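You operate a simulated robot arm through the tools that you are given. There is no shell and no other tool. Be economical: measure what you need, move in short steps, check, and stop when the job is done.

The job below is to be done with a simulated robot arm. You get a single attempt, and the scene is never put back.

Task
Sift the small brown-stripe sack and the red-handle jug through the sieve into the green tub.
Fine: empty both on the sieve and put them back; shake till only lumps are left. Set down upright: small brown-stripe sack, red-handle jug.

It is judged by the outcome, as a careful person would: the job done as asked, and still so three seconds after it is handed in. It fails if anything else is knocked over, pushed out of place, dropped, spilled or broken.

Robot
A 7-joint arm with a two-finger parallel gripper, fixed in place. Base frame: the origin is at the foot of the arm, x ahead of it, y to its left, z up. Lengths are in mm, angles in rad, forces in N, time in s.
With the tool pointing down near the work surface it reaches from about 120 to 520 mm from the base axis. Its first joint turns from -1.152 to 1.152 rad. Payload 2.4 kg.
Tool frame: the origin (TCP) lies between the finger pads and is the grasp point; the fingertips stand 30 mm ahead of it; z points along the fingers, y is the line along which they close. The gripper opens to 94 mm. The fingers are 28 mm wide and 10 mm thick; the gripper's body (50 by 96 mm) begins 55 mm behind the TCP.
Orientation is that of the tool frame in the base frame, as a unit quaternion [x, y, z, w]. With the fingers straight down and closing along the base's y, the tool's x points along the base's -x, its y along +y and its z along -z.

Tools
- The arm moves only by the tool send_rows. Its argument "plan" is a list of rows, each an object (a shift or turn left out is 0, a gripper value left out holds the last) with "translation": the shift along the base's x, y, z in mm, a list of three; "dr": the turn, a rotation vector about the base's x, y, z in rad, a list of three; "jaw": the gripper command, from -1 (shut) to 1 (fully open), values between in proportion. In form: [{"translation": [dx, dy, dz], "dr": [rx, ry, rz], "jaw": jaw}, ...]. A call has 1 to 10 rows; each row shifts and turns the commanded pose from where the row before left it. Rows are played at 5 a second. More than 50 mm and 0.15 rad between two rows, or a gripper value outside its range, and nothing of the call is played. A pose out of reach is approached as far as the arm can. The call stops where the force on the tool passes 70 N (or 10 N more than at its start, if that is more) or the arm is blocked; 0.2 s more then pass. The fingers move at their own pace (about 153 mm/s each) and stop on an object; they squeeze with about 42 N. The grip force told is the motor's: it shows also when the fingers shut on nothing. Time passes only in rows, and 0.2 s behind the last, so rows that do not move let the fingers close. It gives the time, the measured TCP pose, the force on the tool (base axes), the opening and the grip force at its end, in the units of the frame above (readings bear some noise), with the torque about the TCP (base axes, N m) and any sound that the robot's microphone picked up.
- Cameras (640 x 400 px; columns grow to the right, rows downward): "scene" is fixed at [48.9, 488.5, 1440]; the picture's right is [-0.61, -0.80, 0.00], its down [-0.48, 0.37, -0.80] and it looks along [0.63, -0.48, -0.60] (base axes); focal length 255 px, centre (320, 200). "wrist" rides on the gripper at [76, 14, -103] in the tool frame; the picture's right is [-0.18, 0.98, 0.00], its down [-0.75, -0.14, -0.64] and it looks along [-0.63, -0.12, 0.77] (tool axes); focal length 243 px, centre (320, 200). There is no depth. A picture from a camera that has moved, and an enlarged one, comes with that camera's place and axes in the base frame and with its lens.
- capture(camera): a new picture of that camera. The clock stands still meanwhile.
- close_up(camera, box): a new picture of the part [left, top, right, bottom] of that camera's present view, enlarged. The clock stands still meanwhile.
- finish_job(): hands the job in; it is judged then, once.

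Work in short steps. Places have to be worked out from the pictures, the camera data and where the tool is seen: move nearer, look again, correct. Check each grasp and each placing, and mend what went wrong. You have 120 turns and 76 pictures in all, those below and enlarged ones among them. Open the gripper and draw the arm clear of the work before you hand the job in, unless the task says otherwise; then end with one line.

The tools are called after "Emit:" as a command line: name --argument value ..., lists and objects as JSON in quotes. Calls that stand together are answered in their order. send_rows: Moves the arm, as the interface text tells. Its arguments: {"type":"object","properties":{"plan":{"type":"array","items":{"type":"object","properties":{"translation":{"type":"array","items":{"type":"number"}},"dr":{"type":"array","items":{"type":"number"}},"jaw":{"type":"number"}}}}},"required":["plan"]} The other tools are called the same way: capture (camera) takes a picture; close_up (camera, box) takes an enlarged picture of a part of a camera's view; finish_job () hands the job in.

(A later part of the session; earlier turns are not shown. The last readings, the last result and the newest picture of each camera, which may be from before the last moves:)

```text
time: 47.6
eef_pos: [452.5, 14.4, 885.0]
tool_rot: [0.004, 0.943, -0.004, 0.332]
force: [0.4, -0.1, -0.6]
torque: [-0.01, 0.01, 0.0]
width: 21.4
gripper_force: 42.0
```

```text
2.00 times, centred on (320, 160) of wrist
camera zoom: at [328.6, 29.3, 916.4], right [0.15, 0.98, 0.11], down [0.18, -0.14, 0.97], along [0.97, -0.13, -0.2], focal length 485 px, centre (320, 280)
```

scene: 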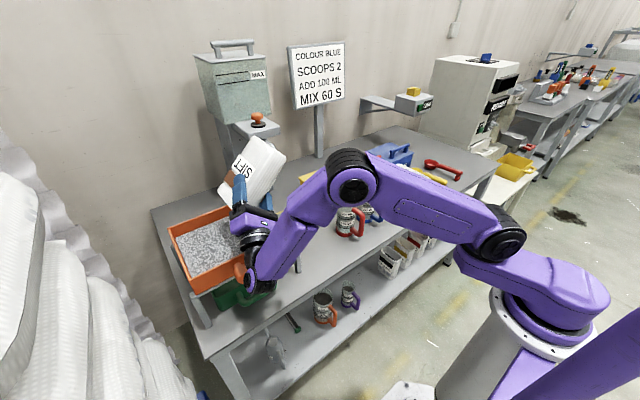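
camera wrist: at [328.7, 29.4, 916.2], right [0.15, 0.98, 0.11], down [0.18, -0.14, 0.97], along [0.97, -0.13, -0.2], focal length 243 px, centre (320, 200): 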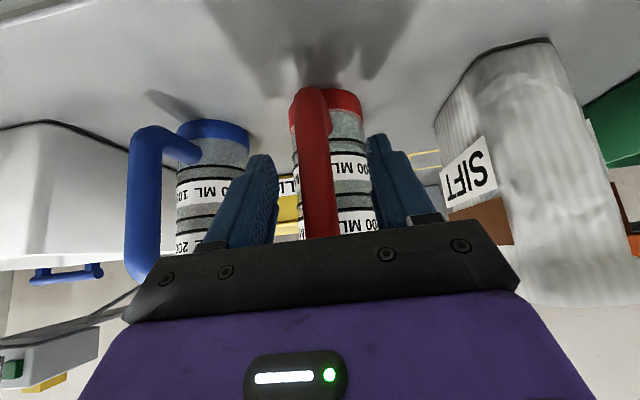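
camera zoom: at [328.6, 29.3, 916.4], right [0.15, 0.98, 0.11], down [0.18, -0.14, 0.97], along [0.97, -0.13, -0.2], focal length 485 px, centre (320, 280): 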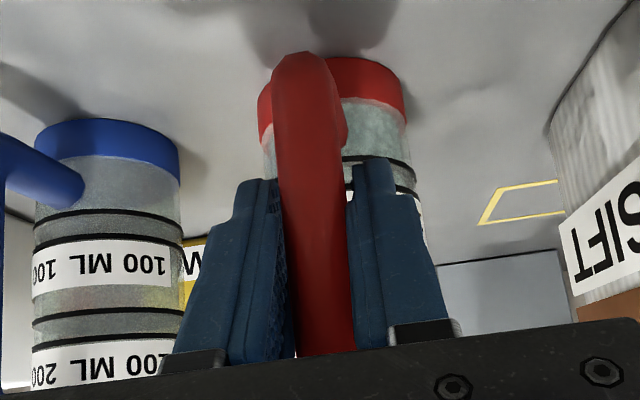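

Gripped the bar (21 mm wide). I lift gently and check for slipping.

Emit:
send_rows --plan '[{"translation": [0, 0, 8]}, {"translation": [0, 0, 12]}, {"translation": [0, 0, 20]}, {"translation": [0, 0, 0]}]'

Emit:
close_up --camera "scene" --box '[290, 140, 430, 260]'

```text
time: 48.6
eef_pos: [451.4, 14.4, 924.9]
tool_rot: [0.002, 0.943, -0.004, 0.332]
force: [-0.6, -0.2, -1.1]
torque: [0.0, 0.06, -0.02]
width: 21.5
gripper_force: 41.8
```

```text
3.33 times, centred on (360, 200) of scene
camera zoom: at [49.0, 488.5, 1440.0], right [-0.61, -0.8, 0.0], down [-0.48, 0.37, -0.8], along [0.63, -0.48, -0.6], focal length 852 px, centre (187, 200)
```

zoom: 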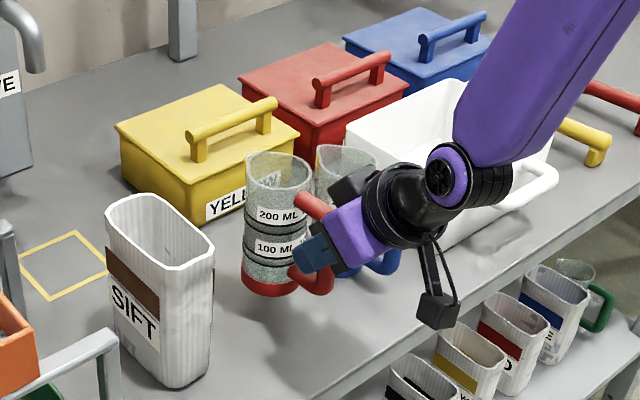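

Held upright and light. I lift to z ≈ 1110 and carry it over the sack towards the sieve, turning the tool slightly left (yaw +0.4) on the way.

Emit:
send_rows --plan '[{"translation": [0, 0, 40]}, {"translation": [0, 0, 45]}, {"translation": [0, 0, 45]}, {"translation": [0, 0, 45]}, {"translation": [5, 15, 12]}, {"translation": [8, 35, 0], "dr": [0, 0, 0.05]}, {"translation": [8, 40, 0], "dr": [0, 0, 0.05]}, {"translation": [8, 40, 0], "dr": [0, 0, 0.05]}, {"translation": [8, 40, 0], "dr": [0, 0, 0.05]}, {"translation": [0, 0, 0]}]'

Emit:
send_rows --plan '[{"translation": [5, 35, 0], "dr": [0, 0, 0.05]}, {"translation": [5, 40, 0], "dr": [0, 0, 0.05]}, {"translation": [5, 35, 0], "dr": [0, 0, 0.05]}, {"translation": [2, 24, 0], "dr": [0, 0, 0.05]}, {"translation": [0, 0, 0]}]'

Emit:
capture --camera "scene"

```text
time: 50.8
eef_pos: [489.7, 181.3, 1112.3]
tool_rot: [-0.091, 0.939, 0.029, 0.33]
force: [0.0, 0.0, -2.2]
torque: [0.0, 0.06, -0.01]
width: 21.5
gripper_force: 41.8
```

```text
time: 52.0
eef_pos: [506.0, 316.1, 1113.2]
tool_rot: [-0.184, 0.925, 0.062, 0.326]
force: [-0.4, 0.2, -1.7]
torque: [-0.02, 0.09, 0.01]
width: 21.2
gripper_force: 42.1
```

```text
34 pictures are left
```

scene: 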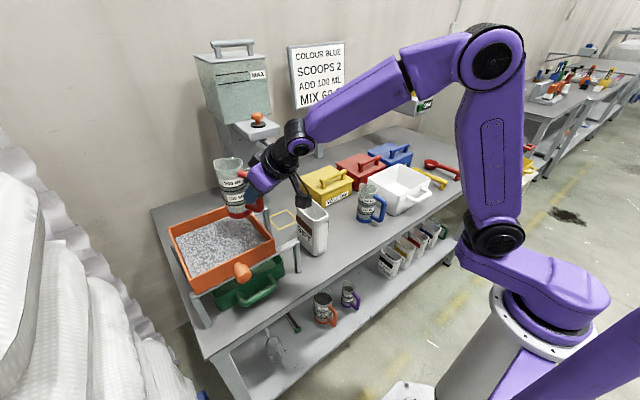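

The jug is above the sieve. I roll it about its forward axis (mouth towards +y), first to about 40°.

Emit:
send_rows --plan '[{"dr": [-0.1105, -0.0467, 0]}, {"dr": [-0.1105, -0.0467, 0]}, {"dr": [-0.1105, -0.0467, 0]}, {"dr": [-0.1105, -0.0467, 0]}, {"dr": [-0.1105, -0.0467, 0]}, {"dr": [-0.1105, -0.0467, 0]}, {"translation": [0, 0, 0]}]'

Emit:
capture --camera "scene"

```text
time: 53.6
eef_pos: [506.0, 318.2, 1112.9]
tool_rot: [-0.287, 0.841, -0.268, 0.373]
force: [-0.2, -0.2, -0.9]
torque: [-0.06, 0.09, -0.02]
width: 21.4
gripper_force: 41.6
```

```text
33 pictures are left
```

scene: 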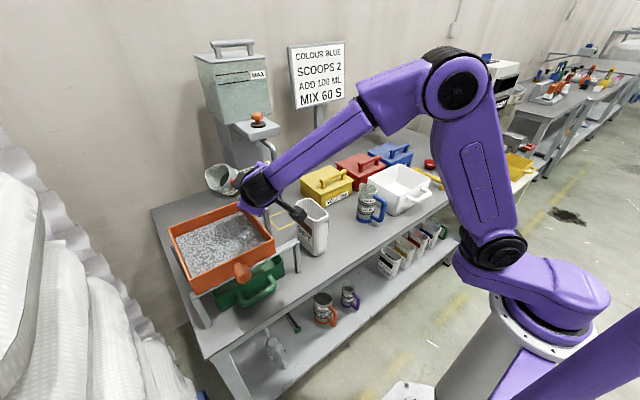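

Following well. I go on to about 95°, lowering slightly, and look closely.

Emit:
send_rows --plan '[{"translation": [0, 0, -3], "dr": [-0.1105, -0.0467, 0]}, {"translation": [0, 0, -3], "dr": [-0.1105, -0.0467, 0]}, {"translation": [0, 0, -3], "dr": [-0.1105, -0.0467, 0]}, {"translation": [0, 0, -3], "dr": [-0.1105, -0.0467, 0]}, {"translation": [0, 0, -3], "dr": [-0.1105, -0.0467, 0]}, {"translation": [0, 0, -3], "dr": [-0.1105, -0.0467, 0]}, {"dr": [-0.1105, -0.0467, 0]}, {"dr": [-0.1105, -0.0467, 0]}, {"translation": [0, 0, 0]}]'

Emit:
close_up --camera "scene" --box '[140, 130, 340, 310]'

```text
time: 55.6
eef_pos: [507.0, 318.2, 1092.6]
tool_rot: [0.364, -0.564, 0.647, -0.36]
force: [-0.6, 0.0, -1.9]
torque: [-0.01, 0.09, 0.02]
width: 21.1
gripper_force: 41.5
```

```text
2.22 times, centred on (240, 220) of scene
camera zoom: at [49.0, 488.5, 1440.0], right [-0.61, -0.8, 0.0], down [-0.48, 0.37, -0.8], along [0.63, -0.48, -0.6], focal length 568 px, centre (498, 156)
```

zoom: 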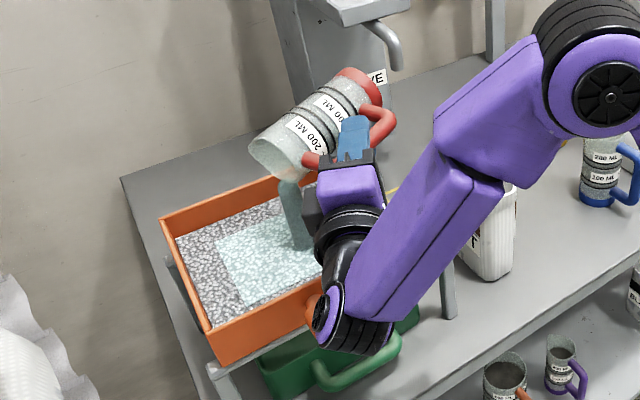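

It is pouring well inside the sieve. I tip on to about 130° to drain the jug.

Emit:
send_rows --plan '[{"translation": [0, 0, 0]}, {"dr": [-0.1105, -0.0467, 0]}, {"dr": [-0.1105, -0.0467, 0]}, {"dr": [-0.1105, -0.0467, 0]}, {"dr": [-0.1105, -0.0467, 0]}, {"dr": [-0.1105, -0.0467, 0]}, {"translation": [0, 0, 0]}, {"translation": [0, 0, 0]}, {"translation": [0, 0, 0]}]'

Emit:
close_up --camera "scene" --box '[140, 130, 340, 310]'

```text
time: 57.6
eef_pos: [506.7, 317.2, 1094.7]
tool_rot: [0.372, -0.323, 0.813, -0.31]
force: [-0.2, -0.6, -1.7]
torque: [-0.04, 0.08, 0.02]
width: 21.1
gripper_force: 41.8
```

```text
2.22 times, centred on (240, 220) of scene
camera zoom: at [49.0, 488.5, 1440.0], right [-0.61, -0.8, 0.0], down [-0.48, 0.37, -0.8], along [0.63, -0.48, -0.6], focal length 568 px, centre (498, 156)
```

zoom: 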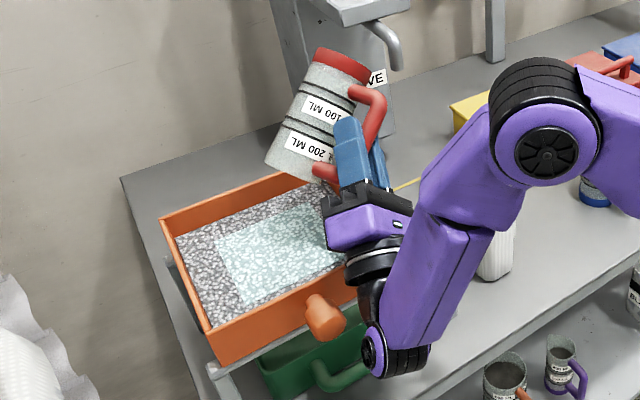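

The stream has stopped. I tip a bit more with a pause to be sure it is empty.

Emit:
send_rows --plan '[{"dr": [-0.1105, -0.0467, 0]}, {"dr": [-0.1105, -0.0467, 0]}, {"translation": [0, 0, 5]}, {"translation": [0, 0, -5]}, {"translation": [0, 0, 5]}, {"translation": [0, 0, -5]}, {"translation": [0, 0, 0]}, {"translation": [0, 0, 0]}, {"translation": [0, 0, 0]}]'

Emit:
capture --camera "wrist"

```text
time: 59.6
eef_pos: [510.1, 317.0, 1094.6]
tool_rot: [0.363, -0.218, 0.86, -0.284]
force: [-7.6, 1.4, 35.0]
torque: [0.0, 2.51, -0.07]
width: 21.2
gripper_force: 41.9
out of reach, approached as far as the arm can: row 1
```

```text
30 pictures are left
camera wrist: at [393.8, 275.9, 1058.0], right [0.43, -0.61, -0.66], down [-0.09, 0.7, -0.71], along [0.9, 0.37, 0.24], focal length 243 px, centre (320, 200)
```

wrist: 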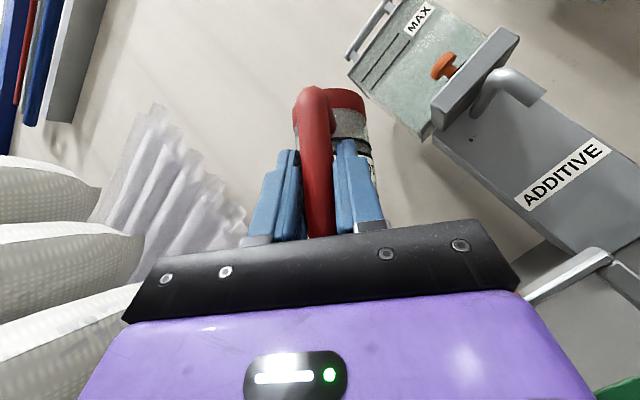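

A 35 N upward contact behind the TCP: the gripper body is probably resting on the knob. I raise straight up at once.

Emit:
send_rows --plan '[{"translation": [0, 0, 20]}, {"translation": [0, 0, 20]}, {"translation": [0, 0, 0]}]'

Emit:
capture --camera "scene"

```text
time: 60.4
eef_pos: [511.7, 317.7, 1131.2]
tool_rot: [0.367, -0.216, 0.86, -0.281]
force: [-0.1, -0.5, -1.6]
torque: [-0.02, 0.1, 0.02]
width: 21.1
gripper_force: 42.0
```

```text
29 pictures are left
```

scene: 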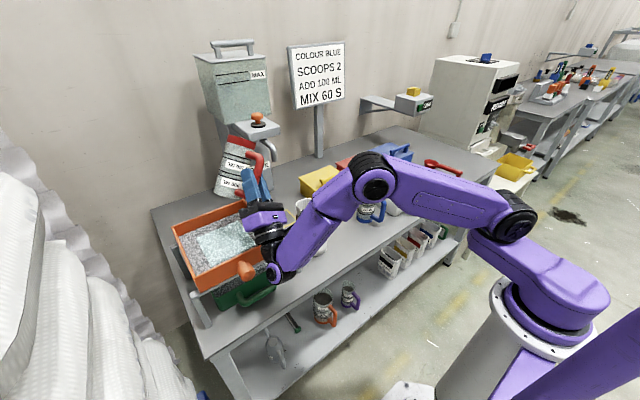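

Contact is gone and the sieve is still on its rails. I unroll the jug back to upright at this height.

Emit:
send_rows --plan '[{"dr": [0.1368, 0.0578, 0]}, {"dr": [0.1368, 0.0578, 0]}, {"dr": [0.1368, 0.0578, 0]}, {"dr": [0.1368, 0.0578, 0]}, {"dr": [0.1368, 0.0578, 0]}, {"dr": [0.1368, 0.0578, 0]}, {"dr": [0.1368, 0.0578, 0]}, {"dr": [0.1368, 0.0578, 0]}, {"dr": [0.1368, 0.0578, 0]}, {"translation": [0, 0, 0]}]'

Emit:
send_rows --plan '[{"dr": [0.1368, 0.0578, 0]}, {"dr": [0.1368, 0.0578, 0]}, {"dr": [0.1368, 0.0578, 0]}, {"dr": [0.1368, 0.0578, 0]}, {"dr": [0.1368, 0.0578, 0]}, {"dr": [0.1368, 0.0578, 0]}, {"dr": [0.1368, 0.0578, 0]}, {"dr": [0.1368, 0.0578, 0]}, {"translation": [0, 0, 0]}]'

Emit:
capture --camera "scene"

```text
time: 62.6
eef_pos: [511.3, 317.4, 1132.7]
tool_rot: [-0.333, 0.729, -0.463, 0.378]
force: [-0.1, -0.3, -1.7]
torque: [0.03, 0.08, 0.0]
width: 21.1
gripper_force: 42.1
```

```text
time: 64.6
eef_pos: [510.9, 317.0, 1133.5]
tool_rot: [-0.181, 0.925, 0.065, 0.326]
force: [1.0, 0.3, -0.8]
torque: [0.0, 0.08, -0.01]
width: 21.1
gripper_force: 41.7
```

```text
28 pictures are left
```

scene: 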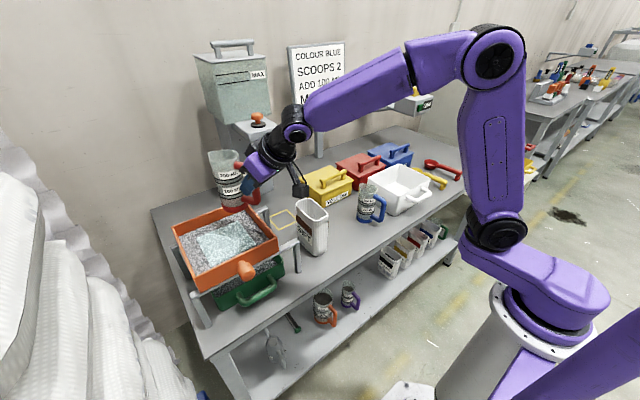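

Jug upright again. I carry it back along the same path over the sack, turning the yaw back.

Emit:
send_rows --plan '[{"translation": [-6, -30, 0], "dr": [0, 0, -0.05]}, {"translation": [-7, -38, 0], "dr": [0, 0, -0.05]}, {"translation": [-7, -40, 0], "dr": [0, 0, -0.05]}, {"translation": [-8, -40, 0], "dr": [0, 0, -0.05]}, {"translation": [-8, -40, 0], "dr": [0, 0, -0.05]}, {"translation": [-8, -40, 0], "dr": [0, 0, -0.05]}, {"translation": [-8, -40, 0], "dr": [0, 0, -0.05]}, {"translation": [-7, -34, 0], "dr": [0, 0, -0.05]}, {"translation": [0, 0, -20]}, {"translation": [0, 0, 0]}]'

Emit:
send_rows --plan '[{"translation": [0, 0, -35]}, {"translation": [0, 0, -40]}, {"translation": [0, 0, -40]}, {"translation": [0, 0, -40]}, {"translation": [0, 0, -20]}, {"translation": [0, 0, 0]}]'

Emit:
close_up --camera "scene" --box '[290, 140, 430, 260]'

```text
time: 66.8
eef_pos: [451.6, 16.3, 1112.6]
tool_rot: [0.005, 0.943, -0.002, 0.334]
force: [0.0, 0.5, -0.9]
torque: [-0.01, 0.07, 0.02]
width: 21.0
gripper_force: 42.0
```

```text
time: 68.2
eef_pos: [452.1, 15.9, 935.8]
tool_rot: [0.005, 0.943, -0.002, 0.334]
force: [-0.2, -0.1, -1.5]
torque: [-0.01, 0.08, 0.0]
width: 21.1
gripper_force: 42.1
```

```text
3.33 times, centred on (360, 200) of scene
camera zoom: at [49.0, 488.5, 1440.0], right [-0.61, -0.8, 0.0], down [-0.48, 0.37, -0.8], along [0.63, -0.48, -0.6], focal length 852 px, centre (187, 200)
```

zoom: 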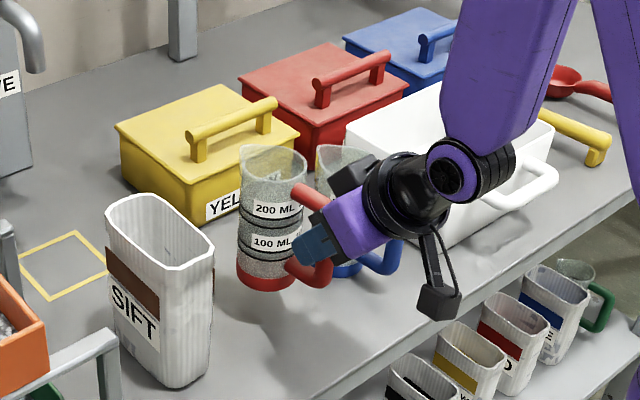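

Above its place. I lower to 890 and then in small steps to contact.

Emit:
send_rows --plan '[{"translation": [0, -1.5, -25]}, {"translation": [0, 0, -15]}, {"translation": [0, 0, -4]}, {"translation": [0, 0, -3]}, {"translation": [0, 0, -2]}, {"translation": [0, 0, 0]}]'

```text
time: 69.6
eef_pos: [451.5, 14.7, 888.3]
tool_rot: [0.005, 0.943, -0.002, 0.333]
force: [0.4, 0.2, -1.5]
torque: [-0.04, 0.05, -0.01]
width: 20.8
gripper_force: 41.6
```

Emit:
send_rows --plan '[{"translation": [0, 0, -1.5]}, {"translation": [0, 0, -1]}, {"translation": [0, 0, -1]}, {"translation": [0, 0, 0]}]'

Emit:
close_up --camera "scene" --box '[290, 160, 430, 280]'

```text
time: 70.6
eef_pos: [453.1, 13.8, 886.8]
tool_rot: [0.005, 0.943, -0.001, 0.333]
force: [-3.7, 1.0, 10.3]
torque: [-0.02, -0.81, 0.01]
width: 21.2
gripper_force: 42.0
```

```text
3.33 times, centred on (360, 220) of scene
camera zoom: at [48.7, 488.5, 1440.0], right [-0.61, -0.8, 0.0], down [-0.48, 0.37, -0.8], along [0.63, -0.48, -0.6], focal length 852 px, centre (187, 133)
```

zoom: 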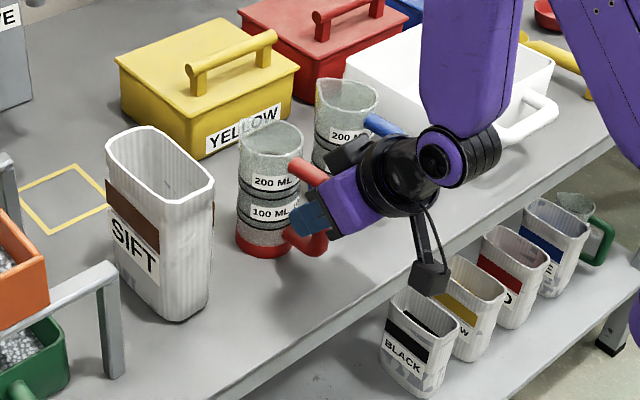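

It touches the table with its far edge, only slightly tilted. I open gently so that it settles.

Emit:
send_rows --plan '[{"translation": [0, 0, -0.5]}, {"jaw": -0.3}, {"jaw": 0.2}, {"translation": [0, 0, 0]}, {"translation": [0, 0, 0]}]'

Emit:
send_rows --plan '[{"translation": [0, 0, 20]}, {"translation": [0, 0, 40]}, {"translation": [0, 0, 45]}, {"translation": [0, 0, 45]}, {"translation": [0, 0, 0]}]'

Emit:
capture --camera "scene"

Emit:
close_up --camera "scene" --box '[140, 170, 420, 320]'

```text
time: 71.8
eef_pos: [452.4, 14.3, 886.6]
tool_rot: [0.004, 0.943, -0.001, 0.333]
force: [-0.9, -0.4, -0.2]
torque: [0.01, -0.04, 0.03]
width: 56.3
gripper_force: 0.0
```

```text
time: 73.0
eef_pos: [454.7, 12.9, 1035.4]
tool_rot: [0.006, 0.943, -0.002, 0.332]
force: [0.9, -0.4, 0.7]
torque: [0.0, 0.01, 0.02]
width: 56.5
gripper_force: 0.1
```

```text
25 pictures are left
```

scene: 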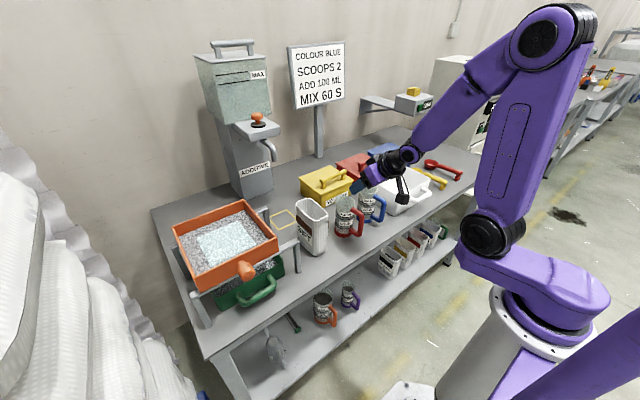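

```text
2.29 times, centred on (280, 245) of scene
camera zoom: at [48.9, 488.5, 1440.0], right [-0.61, -0.8, 0.0], down [-0.48, 0.37, -0.8], along [0.63, -0.48, -0.6], focal length 584 px, centre (411, 97)
```

zoom: 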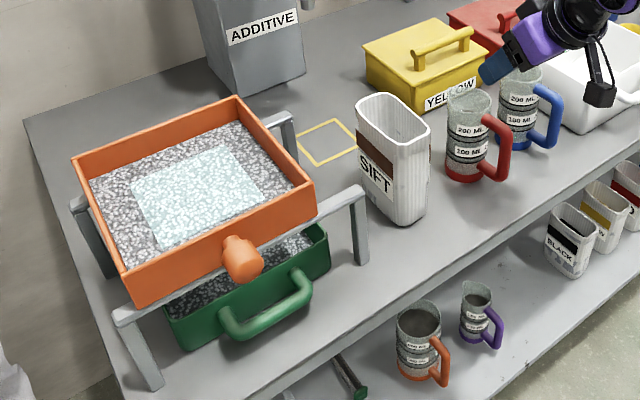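

Both containers are back upright. Before shaking I want to see whether anything fell beside the tub, so I turn the wrist camera to look under the sieve from the –y side.

Emit:
send_rows --plan '[{"translation": [7, 20, 25], "dr": [0, 0, 0.13]}, {"translation": [8, 25, 25], "dr": [0, 0, 0.13]}, {"translation": [8, 25, 25], "dr": [0, 0, 0.13]}, {"translation": [8, 25, 20], "dr": [0, 0, 0.13]}, {"translation": [8, 25, 0], "dr": [0, 0, 0.13]}, {"translation": [6, 17, 0], "dr": [0, 0, 0.13]}, {"translation": [0, 0, 0]}]'

Emit:
capture --camera "wrist"

```text
time: 74.6
eef_pos: [497.7, 152.9, 1129.4]
tool_rot: [-0.355, 0.874, 0.126, 0.308]
force: [0.6, 0.1, -0.4]
torque: [0.01, 0.01, -0.05]
width: 56.2
gripper_force: 0.1
```

```text
23 pictures are left
camera wrist: at [397.9, 77.6, 1160.5], right [-0.58, 0.81, 0.12], down [0.23, 0.03, 0.97], along [0.78, 0.59, -0.2], focal length 243 px, centre (320, 200)
```

wrist: 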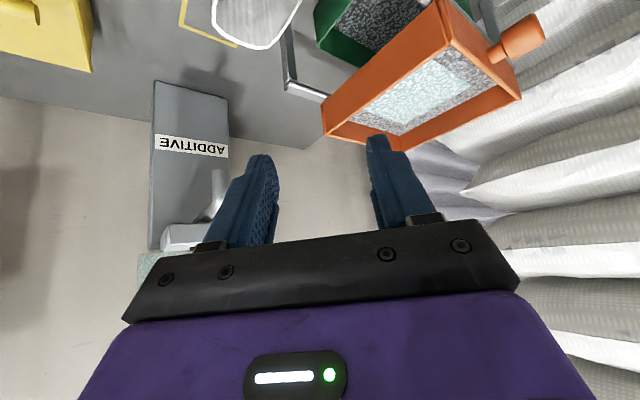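

Emit:
close_up --camera "wrist" --box '[260, 0, 420, 100]'

```text
4.00 times, centred on (340, 50) of wrist
camera zoom: at [397.9, 77.6, 1160.5], right [-0.58, 0.81, 0.12], down [0.23, 0.03, 0.97], along [0.78, 0.59, -0.2], focal length 970 px, centre (240, 800)
```

zoom: 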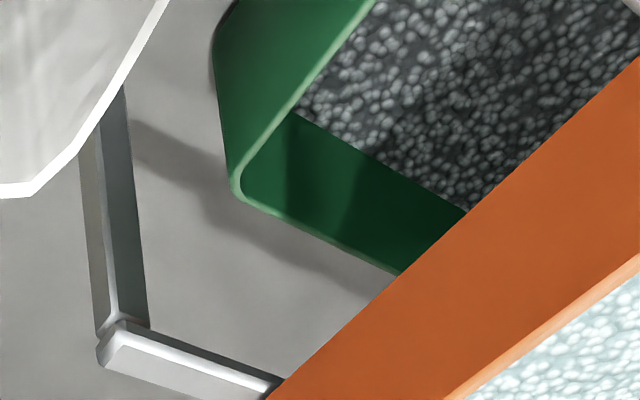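

No spill on the table beside the tub. Triangulating again, the sieve rim is at about z 990 (now y ≈ 301–494) and the knob is at about (436, 400, 965), 35 mm thick. I go above the knob with the jaw open, tool yaw back to 0.

Emit:
send_rows --plan '[{"translation": [-8, 25, 0], "dr": [0, 0, -0.1], "jaw": 0.6}, {"translation": [-8, 30, 0], "dr": [0, 0, -0.1]}, {"translation": [-8, 32, 0], "dr": [0, 0, -0.1]}, {"translation": [-8, 32, 0], "dr": [0, 0, -0.1]}, {"translation": [-8, 32, 0], "dr": [0, 0, -0.1]}, {"translation": [-8, 32, 0], "dr": [0, 0, -0.1]}, {"translation": [-8, 32, -10], "dr": [0, 0, -0.1]}, {"translation": [-6, 32, -20], "dr": [0, 0, -0.08]}, {"translation": [0, 0, -20]}, {"translation": [0, 0, 0]}]'

Emit:
capture --camera "wrist"

```text
time: 76.8
eef_pos: [435.3, 398.9, 1080.5]
tool_rot: [0.005, 0.943, -0.002, 0.333]
force: [0.1, 0.2, 0.7]
torque: [0.03, -0.01, -0.03]
width: 75.2
gripper_force: 0.1
```

```text
21 pictures are left
camera wrist: at [312.2, 414.5, 1111.9], right [0.15, 0.98, 0.12], down [0.18, -0.14, 0.97], along [0.97, -0.13, -0.2], focal length 243 px, centre (320, 200)
```

wrist: 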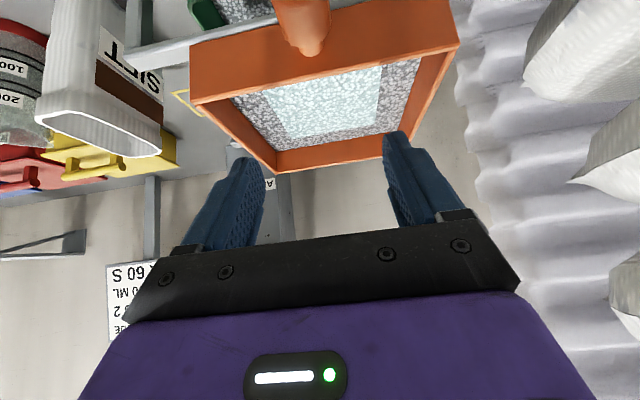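

The knob is at y ≈ 399, under the fingers. I descend around it to z ≈ 968.

Emit:
send_rows --plan '[{"translation": [0, 0, -35]}, {"translation": [0, 0, -30]}, {"translation": [0, 0, -25]}, {"translation": [0, 0, -14]}, {"translation": [0, 0, -8]}, {"translation": [0, 0, 0]}]'

Emit:
close_up --camera "scene" --box '[140, 180, 320, 320]'

Emit:
capture --camera "wrist"

```text
time: 78.2
eef_pos: [435.0, 398.9, 966.8]
tool_rot: [0.003, 0.944, -0.002, 0.33]
force: [-9.1, 0.8, -0.6]
torque: [0.1, 0.17, 0.39]
width: 75.2
gripper_force: 0.0
```

```text
2.86 times, centred on (230, 250) of scene
camera zoom: at [48.7, 488.5, 1440.0], right [-0.61, -0.8, 0.0], down [-0.48, 0.37, -0.8], along [0.63, -0.48, -0.6], focal length 730 px, centre (577, 57)
```

zoom: 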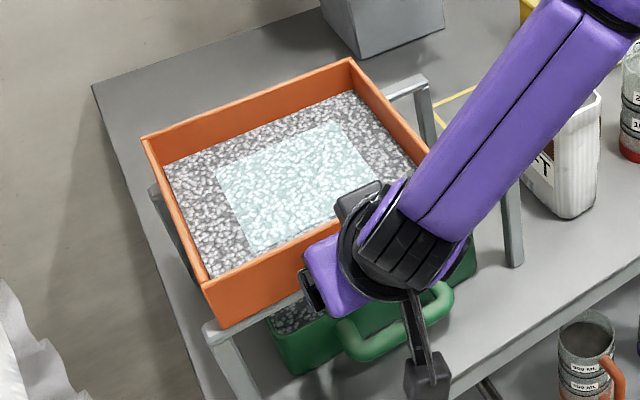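

```text
19 pictures are left
camera wrist: at [311.2, 414.1, 998.2], right [0.15, 0.98, 0.11], down [0.19, -0.14, 0.97], along [0.97, -0.13, -0.2], focal length 243 px, centre (320, 200)
```

wrist: 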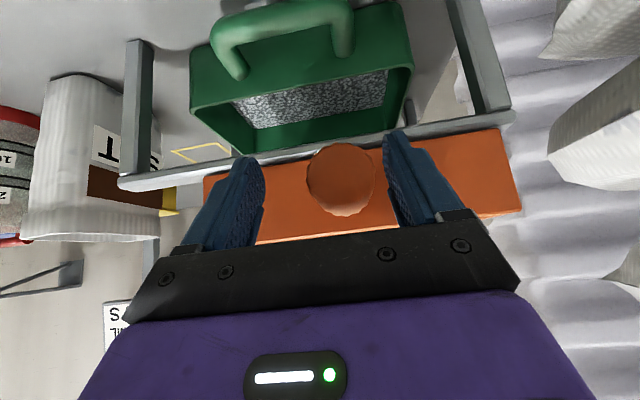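

A light touch (9 N) on the sieve front: I back off 6 mm, shift +7 in y to centre on the knob, then close.

Emit:
send_rows --plan '[{"translation": [-6, 0, 0]}, {"translation": [0, 7, 0]}, {"jaw": -0.1}, {"jaw": -1}, {"translation": [0, 0, 0]}, {"translation": [0, 0, 0]}]'

Emit:
capture --camera "wrist"

```text
time: 79.6
eef_pos: [430.4, 404.4, 966.4]
tool_rot: [0.005, 0.943, -0.002, 0.333]
force: [1.8, -1.5, -1.5]
torque: [-0.08, -0.04, -0.24]
width: 37.6
gripper_force: 44.8
```

```text
18 pictures are left
camera wrist: at [306.5, 420.6, 999.2], right [0.15, 0.98, 0.12], down [0.18, -0.14, 0.97], along [0.97, -0.13, -0.2], focal length 243 px, centre (320, 200)
```

wrist: 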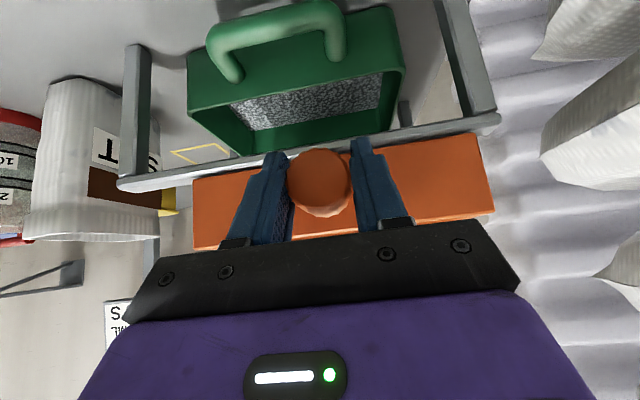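

Knob gripped (37.6 mm). The sieve still sits ~27 mm off the tub's middle, so I slide it –27 along its rails gently to centre it over the tub.

Emit:
send_rows --plan '[{"translation": [0, -6, 0]}, {"translation": [0, -7, 0]}, {"translation": [0, -7, 0]}, {"translation": [0, -7, 0]}, {"translation": [0, 0, 0]}]'

Emit:
capture --camera "wrist"

```text
time: 80.8
eef_pos: [429.6, 376.6, 969.0]
tool_rot: [0.005, 0.943, -0.003, 0.332]
force: [4.0, -0.7, -14.7]
torque: [0.0, -0.17, 0.1]
width: 37.3
gripper_force: 45.0
```

```text
17 pictures are left
camera wrist: at [306.4, 393.7, 999.3], right [0.16, 0.98, 0.11], down [0.18, -0.14, 0.97], along [0.97, -0.13, -0.2], focal length 243 px, centre (320, 200)
```

wrist: 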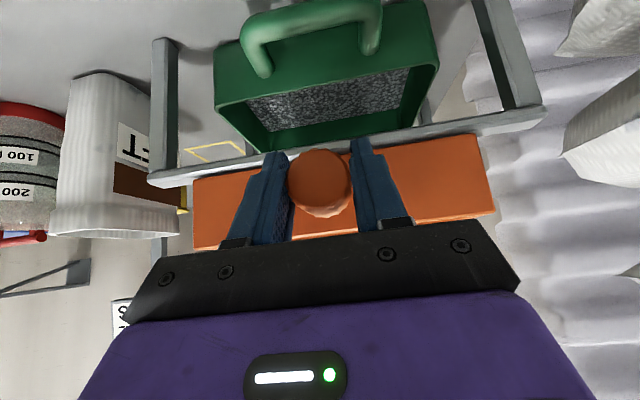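

The sieve slid with the knob. I ease down 2 mm and shake along the rails.

Emit:
send_rows --plan '[{"translation": [0, 8, -2]}, {"translation": [0, -16, 0]}, {"translation": [0, 16, 0]}, {"translation": [0, -16, 0]}, {"translation": [0, 16, 0]}, {"translation": [0, -16, 0]}, {"translation": [0, 16, 0]}, {"translation": [0, -16, 0]}, {"translation": [0, 16, 0]}, {"translation": [0, -8, 0]}]'

Emit:
close_up --camera "scene" --box '[140, 180, 320, 320]'

```text
time: 83.0
eef_pos: [427.5, 380.1, 965.5]
tool_rot: [0.003, 0.943, 0.0, 0.334]
force: [-7.6, 1.2, 12.6]
torque: [0.01, 0.28, 0.3]
width: 35.5
gripper_force: 45.7
```

```text
2.86 times, centred on (230, 250) of scene
camera zoom: at [48.5, 488.3, 1440.1], right [-0.61, -0.8, 0.0], down [-0.48, 0.37, -0.8], along [0.63, -0.48, -0.6], focal length 730 px, centre (577, 57)
```

zoom: 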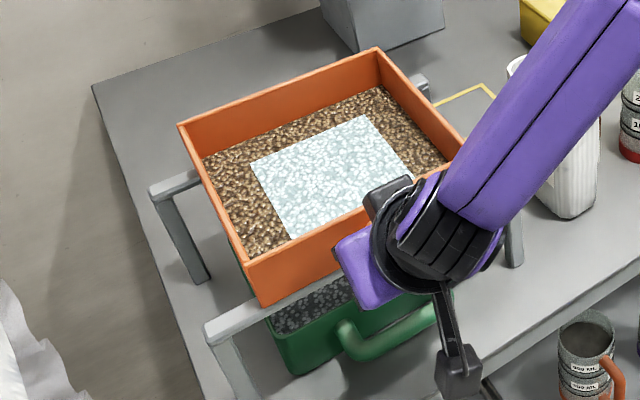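

The outer part is now down to brown lumps; the pale patch from the jug remains. I keep shaking.

Emit:
send_rows --plan '[{"translation": [1, 10, 0]}, {"translation": [0, -20, 0]}, {"translation": [0, 20, 0]}, {"translation": [0, -20, 0]}, {"translation": [0, 20, 0]}, {"translation": [0, -20, 0]}, {"translation": [0, 20, 0]}, {"translation": [0, -20, 0]}, {"translation": [0, 20, 0]}, {"translation": [0, -10, 0]}]'

Emit:
send_rows --plan '[{"translation": [0, 10, 0]}, {"translation": [0, -20, 0]}, {"translation": [0, 20, 0]}, {"translation": [0, -20, 0]}, {"translation": [0, 20, 0]}, {"translation": [0, -20, 0]}, {"translation": [0, 20, 0]}, {"translation": [0, -20, 0]}, {"translation": [0, 20, 0]}, {"translation": [0, -10, 0]}]'

Emit:
close_up --camera "scene" --box '[140, 180, 320, 320]'

```text
time: 85.2
eef_pos: [428.1, 379.5, 965.8]
tool_rot: [0.004, 0.943, -0.001, 0.332]
force: [-27.4, 1.0, -0.2]
torque: [-0.05, 0.21, 0.13]
width: 36.2
gripper_force: 45.0
```

```text
time: 87.4
eef_pos: [429.5, 377.6, 966.0]
tool_rot: [0.003, 0.944, -0.003, 0.331]
force: [-25.8, 1.0, -15.3]
torque: [-0.24, -0.07, 0.1]
width: 36.1
gripper_force: 45.0
```

```text
2.86 times, centred on (230, 250) of scene
camera zoom: at [48.4, 488.7, 1440.0], right [-0.61, -0.8, 0.0], down [-0.48, 0.37, -0.8], along [0.63, -0.48, -0.6], focal length 730 px, centre (577, 57)
```

zoom: 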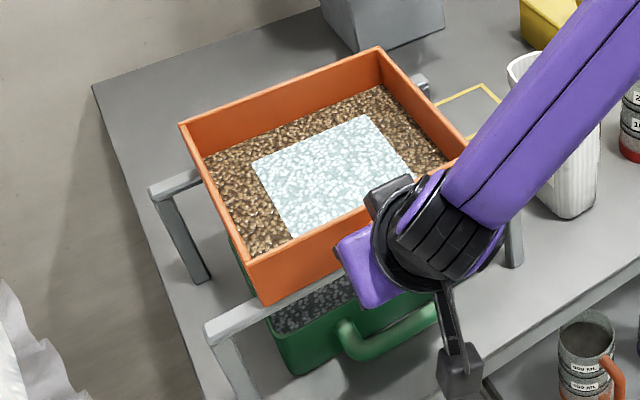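

The patch shrinks slowly, if at all. The x force shows I push inward, so I ease 2 mm back and shake more strongly (±15 mm).

Emit:
send_rows --plan '[{"translation": [-2, 15, 0]}, {"translation": [0, -30, 0]}, {"translation": [0, 30, 0]}, {"translation": [0, -30, 0]}, {"translation": [0, 30, 0]}, {"translation": [0, -30, 0]}, {"translation": [0, 30, 0]}, {"translation": [0, -30, 0]}, {"translation": [0, 30, 0]}, {"translation": [0, -15, 0]}]'

Emit:
send_rows --plan '[{"translation": [0, 15, 0]}, {"translation": [0, -30, 0]}, {"translation": [0, 30, 0]}, {"translation": [0, -30, 0]}, {"translation": [0, 30, 0]}, {"translation": [0, -30, 0]}, {"translation": [0, 30, 0]}, {"translation": [0, -30, 0]}, {"translation": [0, 30, 0]}, {"translation": [0, -15, 0]}]'

Emit:
close_up --camera "scene" --box '[140, 180, 320, 320]'

```text
time: 89.6
eef_pos: [428.4, 379.5, 966.3]
tool_rot: [0.004, 0.943, -0.003, 0.332]
force: [-4.6, -0.1, -22.0]
torque: [-0.5, 0.38, 0.23]
width: 35.8
gripper_force: 45.1
```

```text
time: 91.8
eef_pos: [427.1, 379.2, 967.5]
tool_rot: [0.005, 0.943, -0.001, 0.333]
force: [-17.9, 0.6, 4.0]
torque: [-0.43, 1.06, 0.12]
width: 35.5
gripper_force: 44.8
```

```text
2.86 times, centred on (230, 250) of scene
camera zoom: at [48.4, 488.5, 1440.1], right [-0.61, -0.8, 0.0], down [-0.48, 0.37, -0.8], along [0.63, -0.48, -0.6], focal length 730 px, centre (577, 57)
```

zoom: 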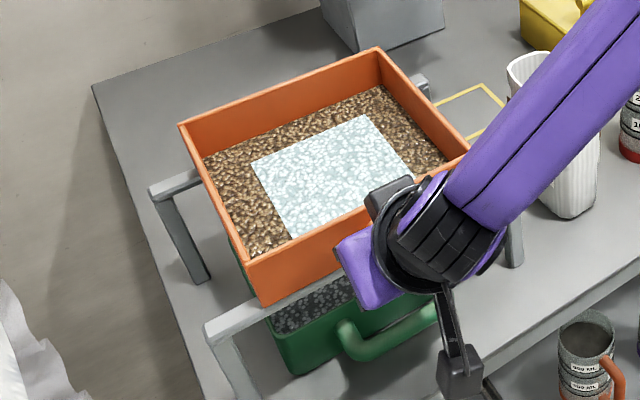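

The patch looks unchanged. I take a tight enlargement of the patch and of the tub to understand it.

Emit:
close_up --camera "scene" --box '[190, 195, 270, 245]'

Emit:
close_up --camera "wrist" --box '[170, 0, 490, 200]'

```text
8.00 times, centred on (230, 220) of scene
camera zoom: at [48.4, 488.5, 1440.1], right [-0.61, -0.8, 0.0], down [-0.48, 0.37, -0.8], along [0.63, -0.48, -0.6], focal length 2044 px, centre (1040, 40)
```

zoom: 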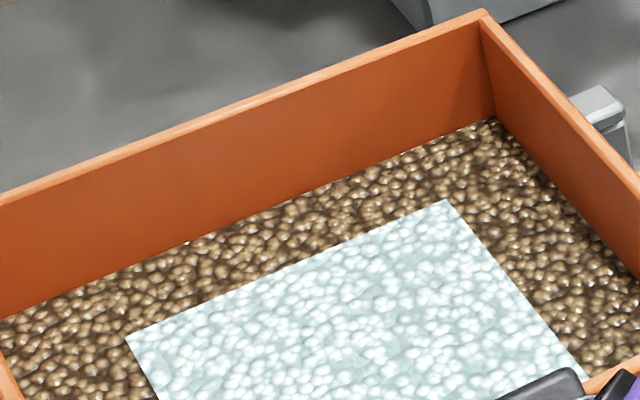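

```text
2.00 times, centred on (330, 100) of wrist
camera zoom: at [303.8, 394.9, 997.4], right [0.15, 0.98, 0.12], down [0.18, -0.14, 0.97], along [0.97, -0.13, -0.2], focal length 485 px, centre (300, 400)
```

zoom: 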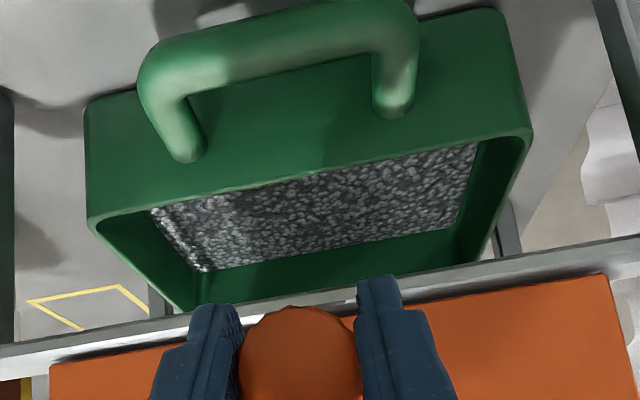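

The brown lumps (sack) are clear of fines, but the pale jug patch persists. I shake three more times with a slightly bigger stroke and compare the same enlargement.

Emit:
send_rows --plan '[{"translation": [0, 20, 0]}, {"translation": [0, -40, 0]}, {"translation": [0, 40, 0]}, {"translation": [0, -40, 0]}, {"translation": [0, 40, 0]}, {"translation": [0, -40, 0]}, {"translation": [0, 40, 0]}, {"translation": [0, -40, 0]}, {"translation": [0, 40, 0]}, {"translation": [0, -20, 0]}]'

Emit:
send_rows --plan '[{"translation": [0, 20, 0]}, {"translation": [0, -40, 0]}, {"translation": [0, 40, 0]}, {"translation": [0, -40, 0]}, {"translation": [0, 40, 0]}, {"translation": [0, -40, 0]}, {"translation": [0, 40, 0]}, {"translation": [0, -40, 0]}, {"translation": [0, 40, 0]}, {"translation": [0, -20, 0]}]'

Emit:
send_rows --plan '[{"translation": [0, 20, 0]}, {"translation": [0, -40, 0]}, {"translation": [0, 40, 0]}, {"translation": [0, -40, 0]}, {"translation": [0, 40, 0]}, {"translation": [0, -40, 0]}, {"translation": [0, 40, 0]}, {"translation": [0, -40, 0]}, {"translation": [0, 40, 0]}, {"translation": [0, -20, 0]}]'

Emit:
close_up --camera "scene" --box '[190, 195, 270, 245]'

```text
time: 94.0
eef_pos: [426.7, 379.2, 967.2]
tool_rot: [0.004, 0.943, -0.003, 0.332]
force: [-13.8, 0.3, -14.9]
torque: [-0.57, 0.56, 0.19]
width: 35.5
gripper_force: 45.0
```

```text
time: 96.2
eef_pos: [428.1, 378.8, 965.8]
tool_rot: [0.004, 0.943, -0.002, 0.332]
force: [-18.0, 0.9, 3.9]
torque: [-0.56, 0.57, 0.19]
width: 35.6
gripper_force: 45.6
```

```text
time: 98.4
eef_pos: [428.9, 377.9, 965.3]
tool_rot: [0.005, 0.944, -0.004, 0.331]
force: [-11.8, 1.3, -13.2]
torque: [-0.54, 0.46, 0.31]
width: 35.7
gripper_force: 45.2
```

```text
8.00 times, centred on (230, 220) of scene
camera zoom: at [48.8, 488.7, 1440.0], right [-0.61, -0.8, 0.0], down [-0.48, 0.37, -0.8], along [0.63, -0.48, -0.6], focal length 2044 px, centre (1040, 40)
```

zoom: 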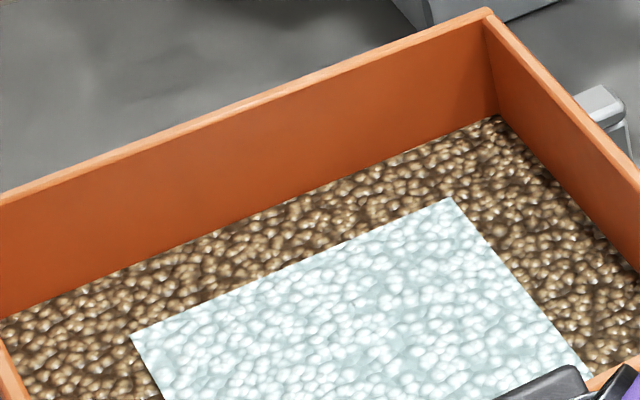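

The view is unchanged: a steady state. A few more shakes to be sure no fines are left.

Emit:
send_rows --plan '[{"translation": [0, 15, 0]}, {"translation": [0, -30, 0]}, {"translation": [0, 30, 0]}, {"translation": [0, -30, 0]}, {"translation": [0, 30, 0]}, {"translation": [0, -30, 0]}, {"translation": [0, 30, 0]}, {"translation": [0, -30, 0]}, {"translation": [0, 30, 0]}, {"translation": [0, -15, 0]}]'

Emit:
send_rows --plan '[{"translation": [0, 15, 0]}, {"translation": [0, 0, 0]}, {"translation": [0, -30, 0]}, {"translation": [0, 0, 0]}, {"translation": [0, 30, 0]}, {"translation": [0, 0, 0]}, {"translation": [0, -30, 0]}, {"translation": [0, 0, 0]}, {"translation": [0, 30, 0]}, {"translation": [0, -15, 0]}]'

Emit:
send_rows --plan '[{"translation": [0, 15, 0]}, {"translation": [0, -30, 0]}, {"translation": [0, 30, 0]}, {"translation": [0, -30, 0]}, {"translation": [0, 30, 0]}, {"translation": [0, -30, 0]}, {"translation": [0, 30, 0]}, {"translation": [0, -30, 0]}, {"translation": [0, 30, 0]}, {"translation": [0, -15, 0]}]'

Emit:
close_up --camera "scene" --box '[140, 170, 420, 320]'

```text
time: 100.6
eef_pos: [426.9, 377.5, 966.9]
tool_rot: [0.004, 0.944, -0.003, 0.331]
force: [-17.5, 0.7, -19.8]
torque: [-0.44, 0.31, 0.33]
width: 35.5
gripper_force: 45.4
```

```text
time: 102.8
eef_pos: [427.8, 378.4, 966.8]
tool_rot: [0.004, 0.943, -0.002, 0.333]
force: [-10.2, 0.8, -13.7]
torque: [-0.49, 0.61, 0.17]
width: 35.7
gripper_force: 45.1
```

```text
time: 105.0
eef_pos: [428.2, 378.6, 966.3]
tool_rot: [0.004, 0.943, 0.0, 0.333]
force: [-22.2, 1.4, 16.2]
torque: [-0.27, 0.56, 0.04]
width: 35.6
gripper_force: 45.0
```

```text
2.29 times, centred on (280, 245) of scene
camera zoom: at [48.1, 488.3, 1440.1], right [-0.61, -0.8, 0.0], down [-0.48, 0.37, -0.8], along [0.63, -0.48, -0.6], focal length 584 px, centre (411, 97)
```

zoom: 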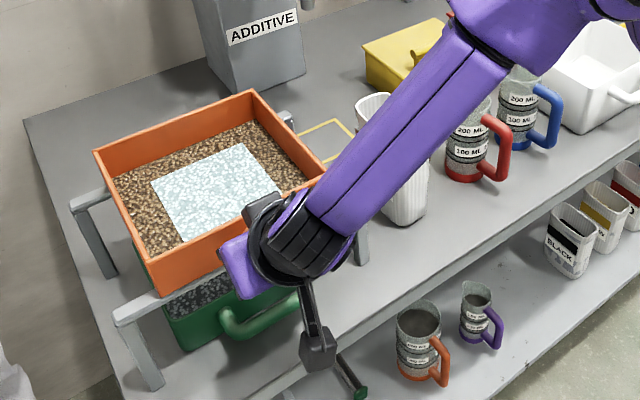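

The state is steady: only lumps remain. I slide the sieve gently back to where it stood (knob y ≈ 350), then release.

Emit:
send_rows --plan '[{"translation": [-1, -6, 0]}, {"translation": [0, -6, 0]}, {"translation": [0, -6, 0]}, {"translation": [0, -6, 0]}, {"translation": [0, -4, 0]}, {"translation": [0, 0, 0]}, {"translation": [0, 0, 0]}]'

Emit:
send_rows --plan '[{"jaw": -0.2}, {"jaw": 0.5}, {"translation": [0, 0, 0]}, {"translation": [0, 0, 0]}]'

Emit:
capture --camera "wrist"

```text
time: 106.6
eef_pos: [427.8, 350.5, 966.5]
tool_rot: [0.005, 0.943, -0.002, 0.333]
force: [-13.3, -0.2, 13.2]
torque: [-0.2, -0.38, 0.39]
width: 35.4
gripper_force: 45.2
```

```text
time: 107.6
eef_pos: [428.9, 350.9, 965.4]
tool_rot: [0.005, 0.943, -0.002, 0.333]
force: [0.3, 0.7, -0.2]
torque: [0.01, 0.01, 0.03]
width: 70.6
gripper_force: 0.1
```

```text
9 pictures are left
camera wrist: at [304.2, 366.3, 996.8], right [0.15, 0.98, 0.12], down [0.18, -0.14, 0.97], along [0.97, -0.13, -0.2], focal length 243 px, centre (320, 200)
```

wrist: 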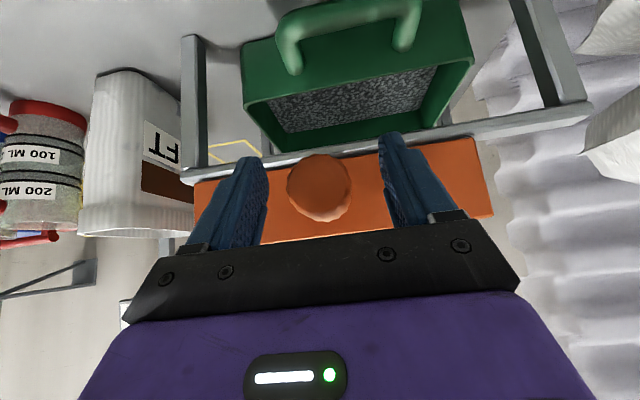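

Released freely. I raise straight up, away from the knob, and draw the arm clear.

Emit:
send_rows --plan '[{"translation": [-3, 0, 20]}, {"translation": [0, 0, 35]}, {"translation": [0, 0, 40]}, {"translation": [-5, -10, 45]}, {"translation": [-5, -30, 45]}, {"translation": [-5, -40, 40]}, {"translation": [0, -45, 20]}, {"translation": [0, -45, 0]}, {"translation": [0, 0, 0]}]'

Emit:
capture --camera "scene"

Emit:
close_up --camera "scene" --box '[140, 170, 420, 320]'

```text
refused: row 5 steps farther than a row can; nothing moved
```

```text
8 pictures are left
```

scene: 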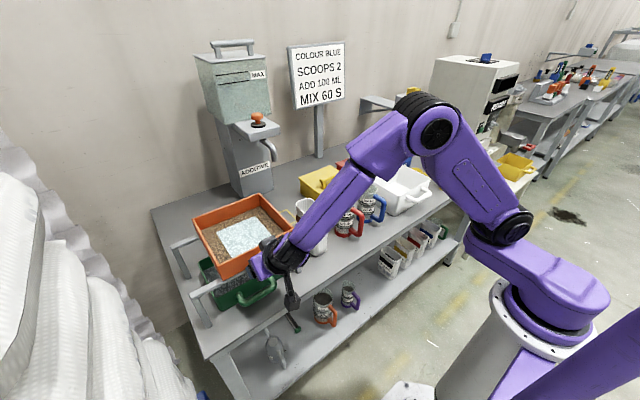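

```text
2.29 times, centred on (280, 245) of scene
camera zoom: at [48.9, 488.5, 1440.0], right [-0.61, -0.8, 0.0], down [-0.48, 0.37, -0.8], along [0.63, -0.48, -0.6], focal length 584 px, centre (411, 97)
```

zoom: 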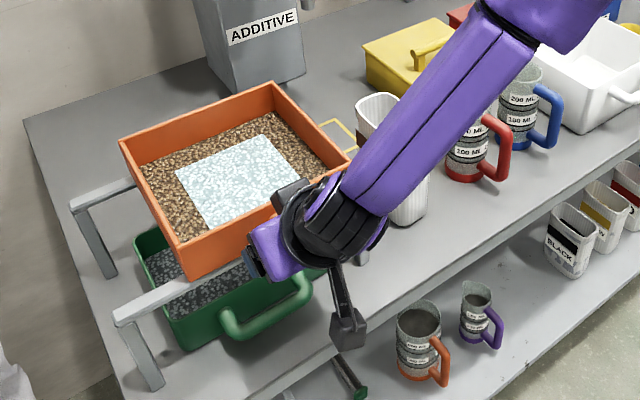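

A row was too long, so nothing moved. The sieve is back in its original place. I retreat with shorter rows.

Emit:
send_rows --plan '[{"translation": [-3, 0, 20]}, {"translation": [0, 0, 35]}, {"translation": [0, 0, 40]}, {"translation": [0, -5, 45]}, {"translation": [0, -20, 40]}, {"translation": [0, -35, 30]}, {"translation": [0, -45, 15]}, {"translation": [0, -45, 0]}, {"translation": [0, 0, 0]}]'

Emit:
close_up --camera "scene" --box '[140, 170, 420, 320]'

Emit:
capture --camera "wrist"

```text
time: 109.6
eef_pos: [422.4, 200.9, 1189.8]
tool_rot: [0.005, 0.943, -0.002, 0.333]
force: [-0.1, 1.4, -0.1]
torque: [0.0, 0.02, 0.0]
width: 70.6
gripper_force: 0.0
```

```text
2.29 times, centred on (280, 245) of scene
camera zoom: at [48.9, 488.4, 1440.0], right [-0.61, -0.8, 0.0], down [-0.48, 0.37, -0.8], along [0.63, -0.48, -0.6], focal length 584 px, centre (411, 97)
```

zoom: 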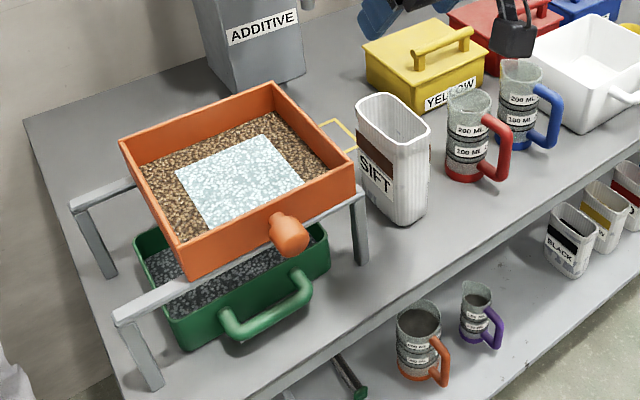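

```text
5 pictures are left
camera wrist: at [298.9, 215.0, 1221.5], right [0.15, 0.98, 0.12], down [0.18, -0.14, 0.97], along [0.97, -0.13, -0.2], focal length 243 px, centre (320, 200)
```

wrist: 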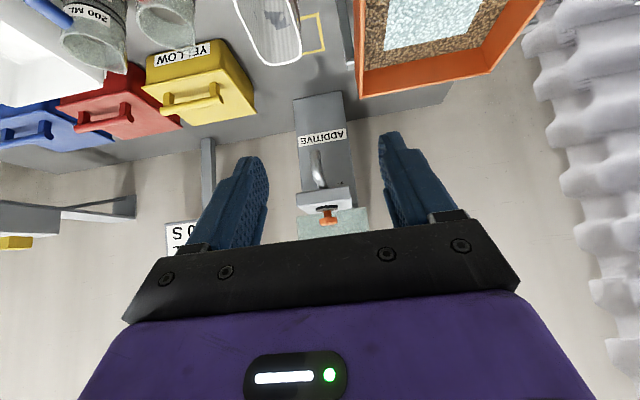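

All stands well. I check that the insides of the sack and jug are empty.

Emit:
close_up --camera "wrist" --box '[130, 0, 330, 70]'

Emit:
close_up --camera "scene" --box '[290, 190, 370, 260]'

```text
3.20 times, centred on (230, 35) of wrist
camera zoom: at [298.9, 215.0, 1221.5], right [0.15, 0.98, 0.12], down [0.18, -0.14, 0.97], along [0.97, -0.13, -0.2], focal length 776 px, centre (608, 728)
```

zoom: 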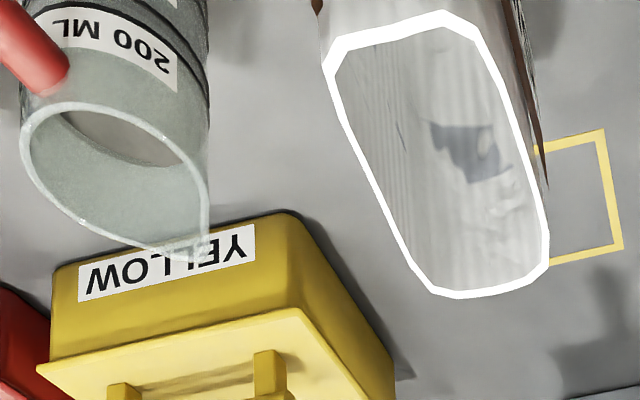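

```text
5.71 times, centred on (330, 225) of scene
camera zoom: at [48.9, 488.4, 1440.0], right [-0.61, -0.8, 0.0], down [-0.48, 0.37, -0.8], along [0.63, -0.48, -0.6], focal length 1460 px, centre (263, 57)
```

zoom: 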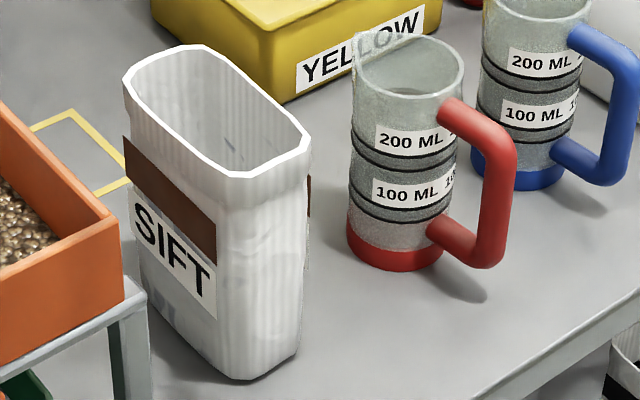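

Sack and jug are empty and upright. I open the gripper fully, draw back a bit further and hand in.

Emit:
send_rows --plan '[{"translation": [0, 0, 30], "jaw": 1}, {"translation": [0, 0, 30]}, {"translation": [0, 0, 0]}, {"translation": [0, 0, 0]}]'

Emit:
capture --camera "scene"

```text
time: 110.6
eef_pos: [423.3, 198.3, 1250.9]
tool_rot: [0.005, 0.943, -0.002, 0.333]
force: [0.5, 0.1, -0.8]
torque: [0.0, 0.02, -0.03]
width: 94.0
gripper_force: 0.1
```

```text
2 pictures are left
```

scene: 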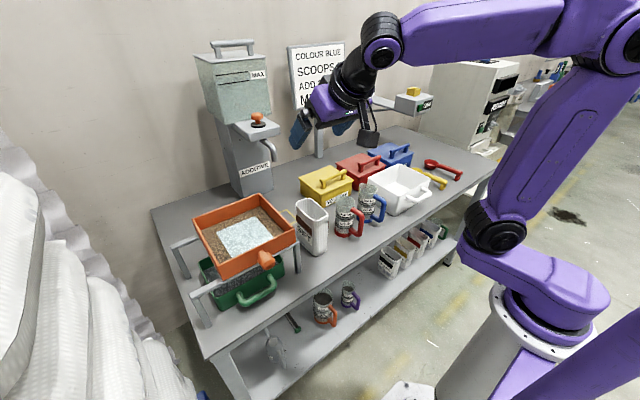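

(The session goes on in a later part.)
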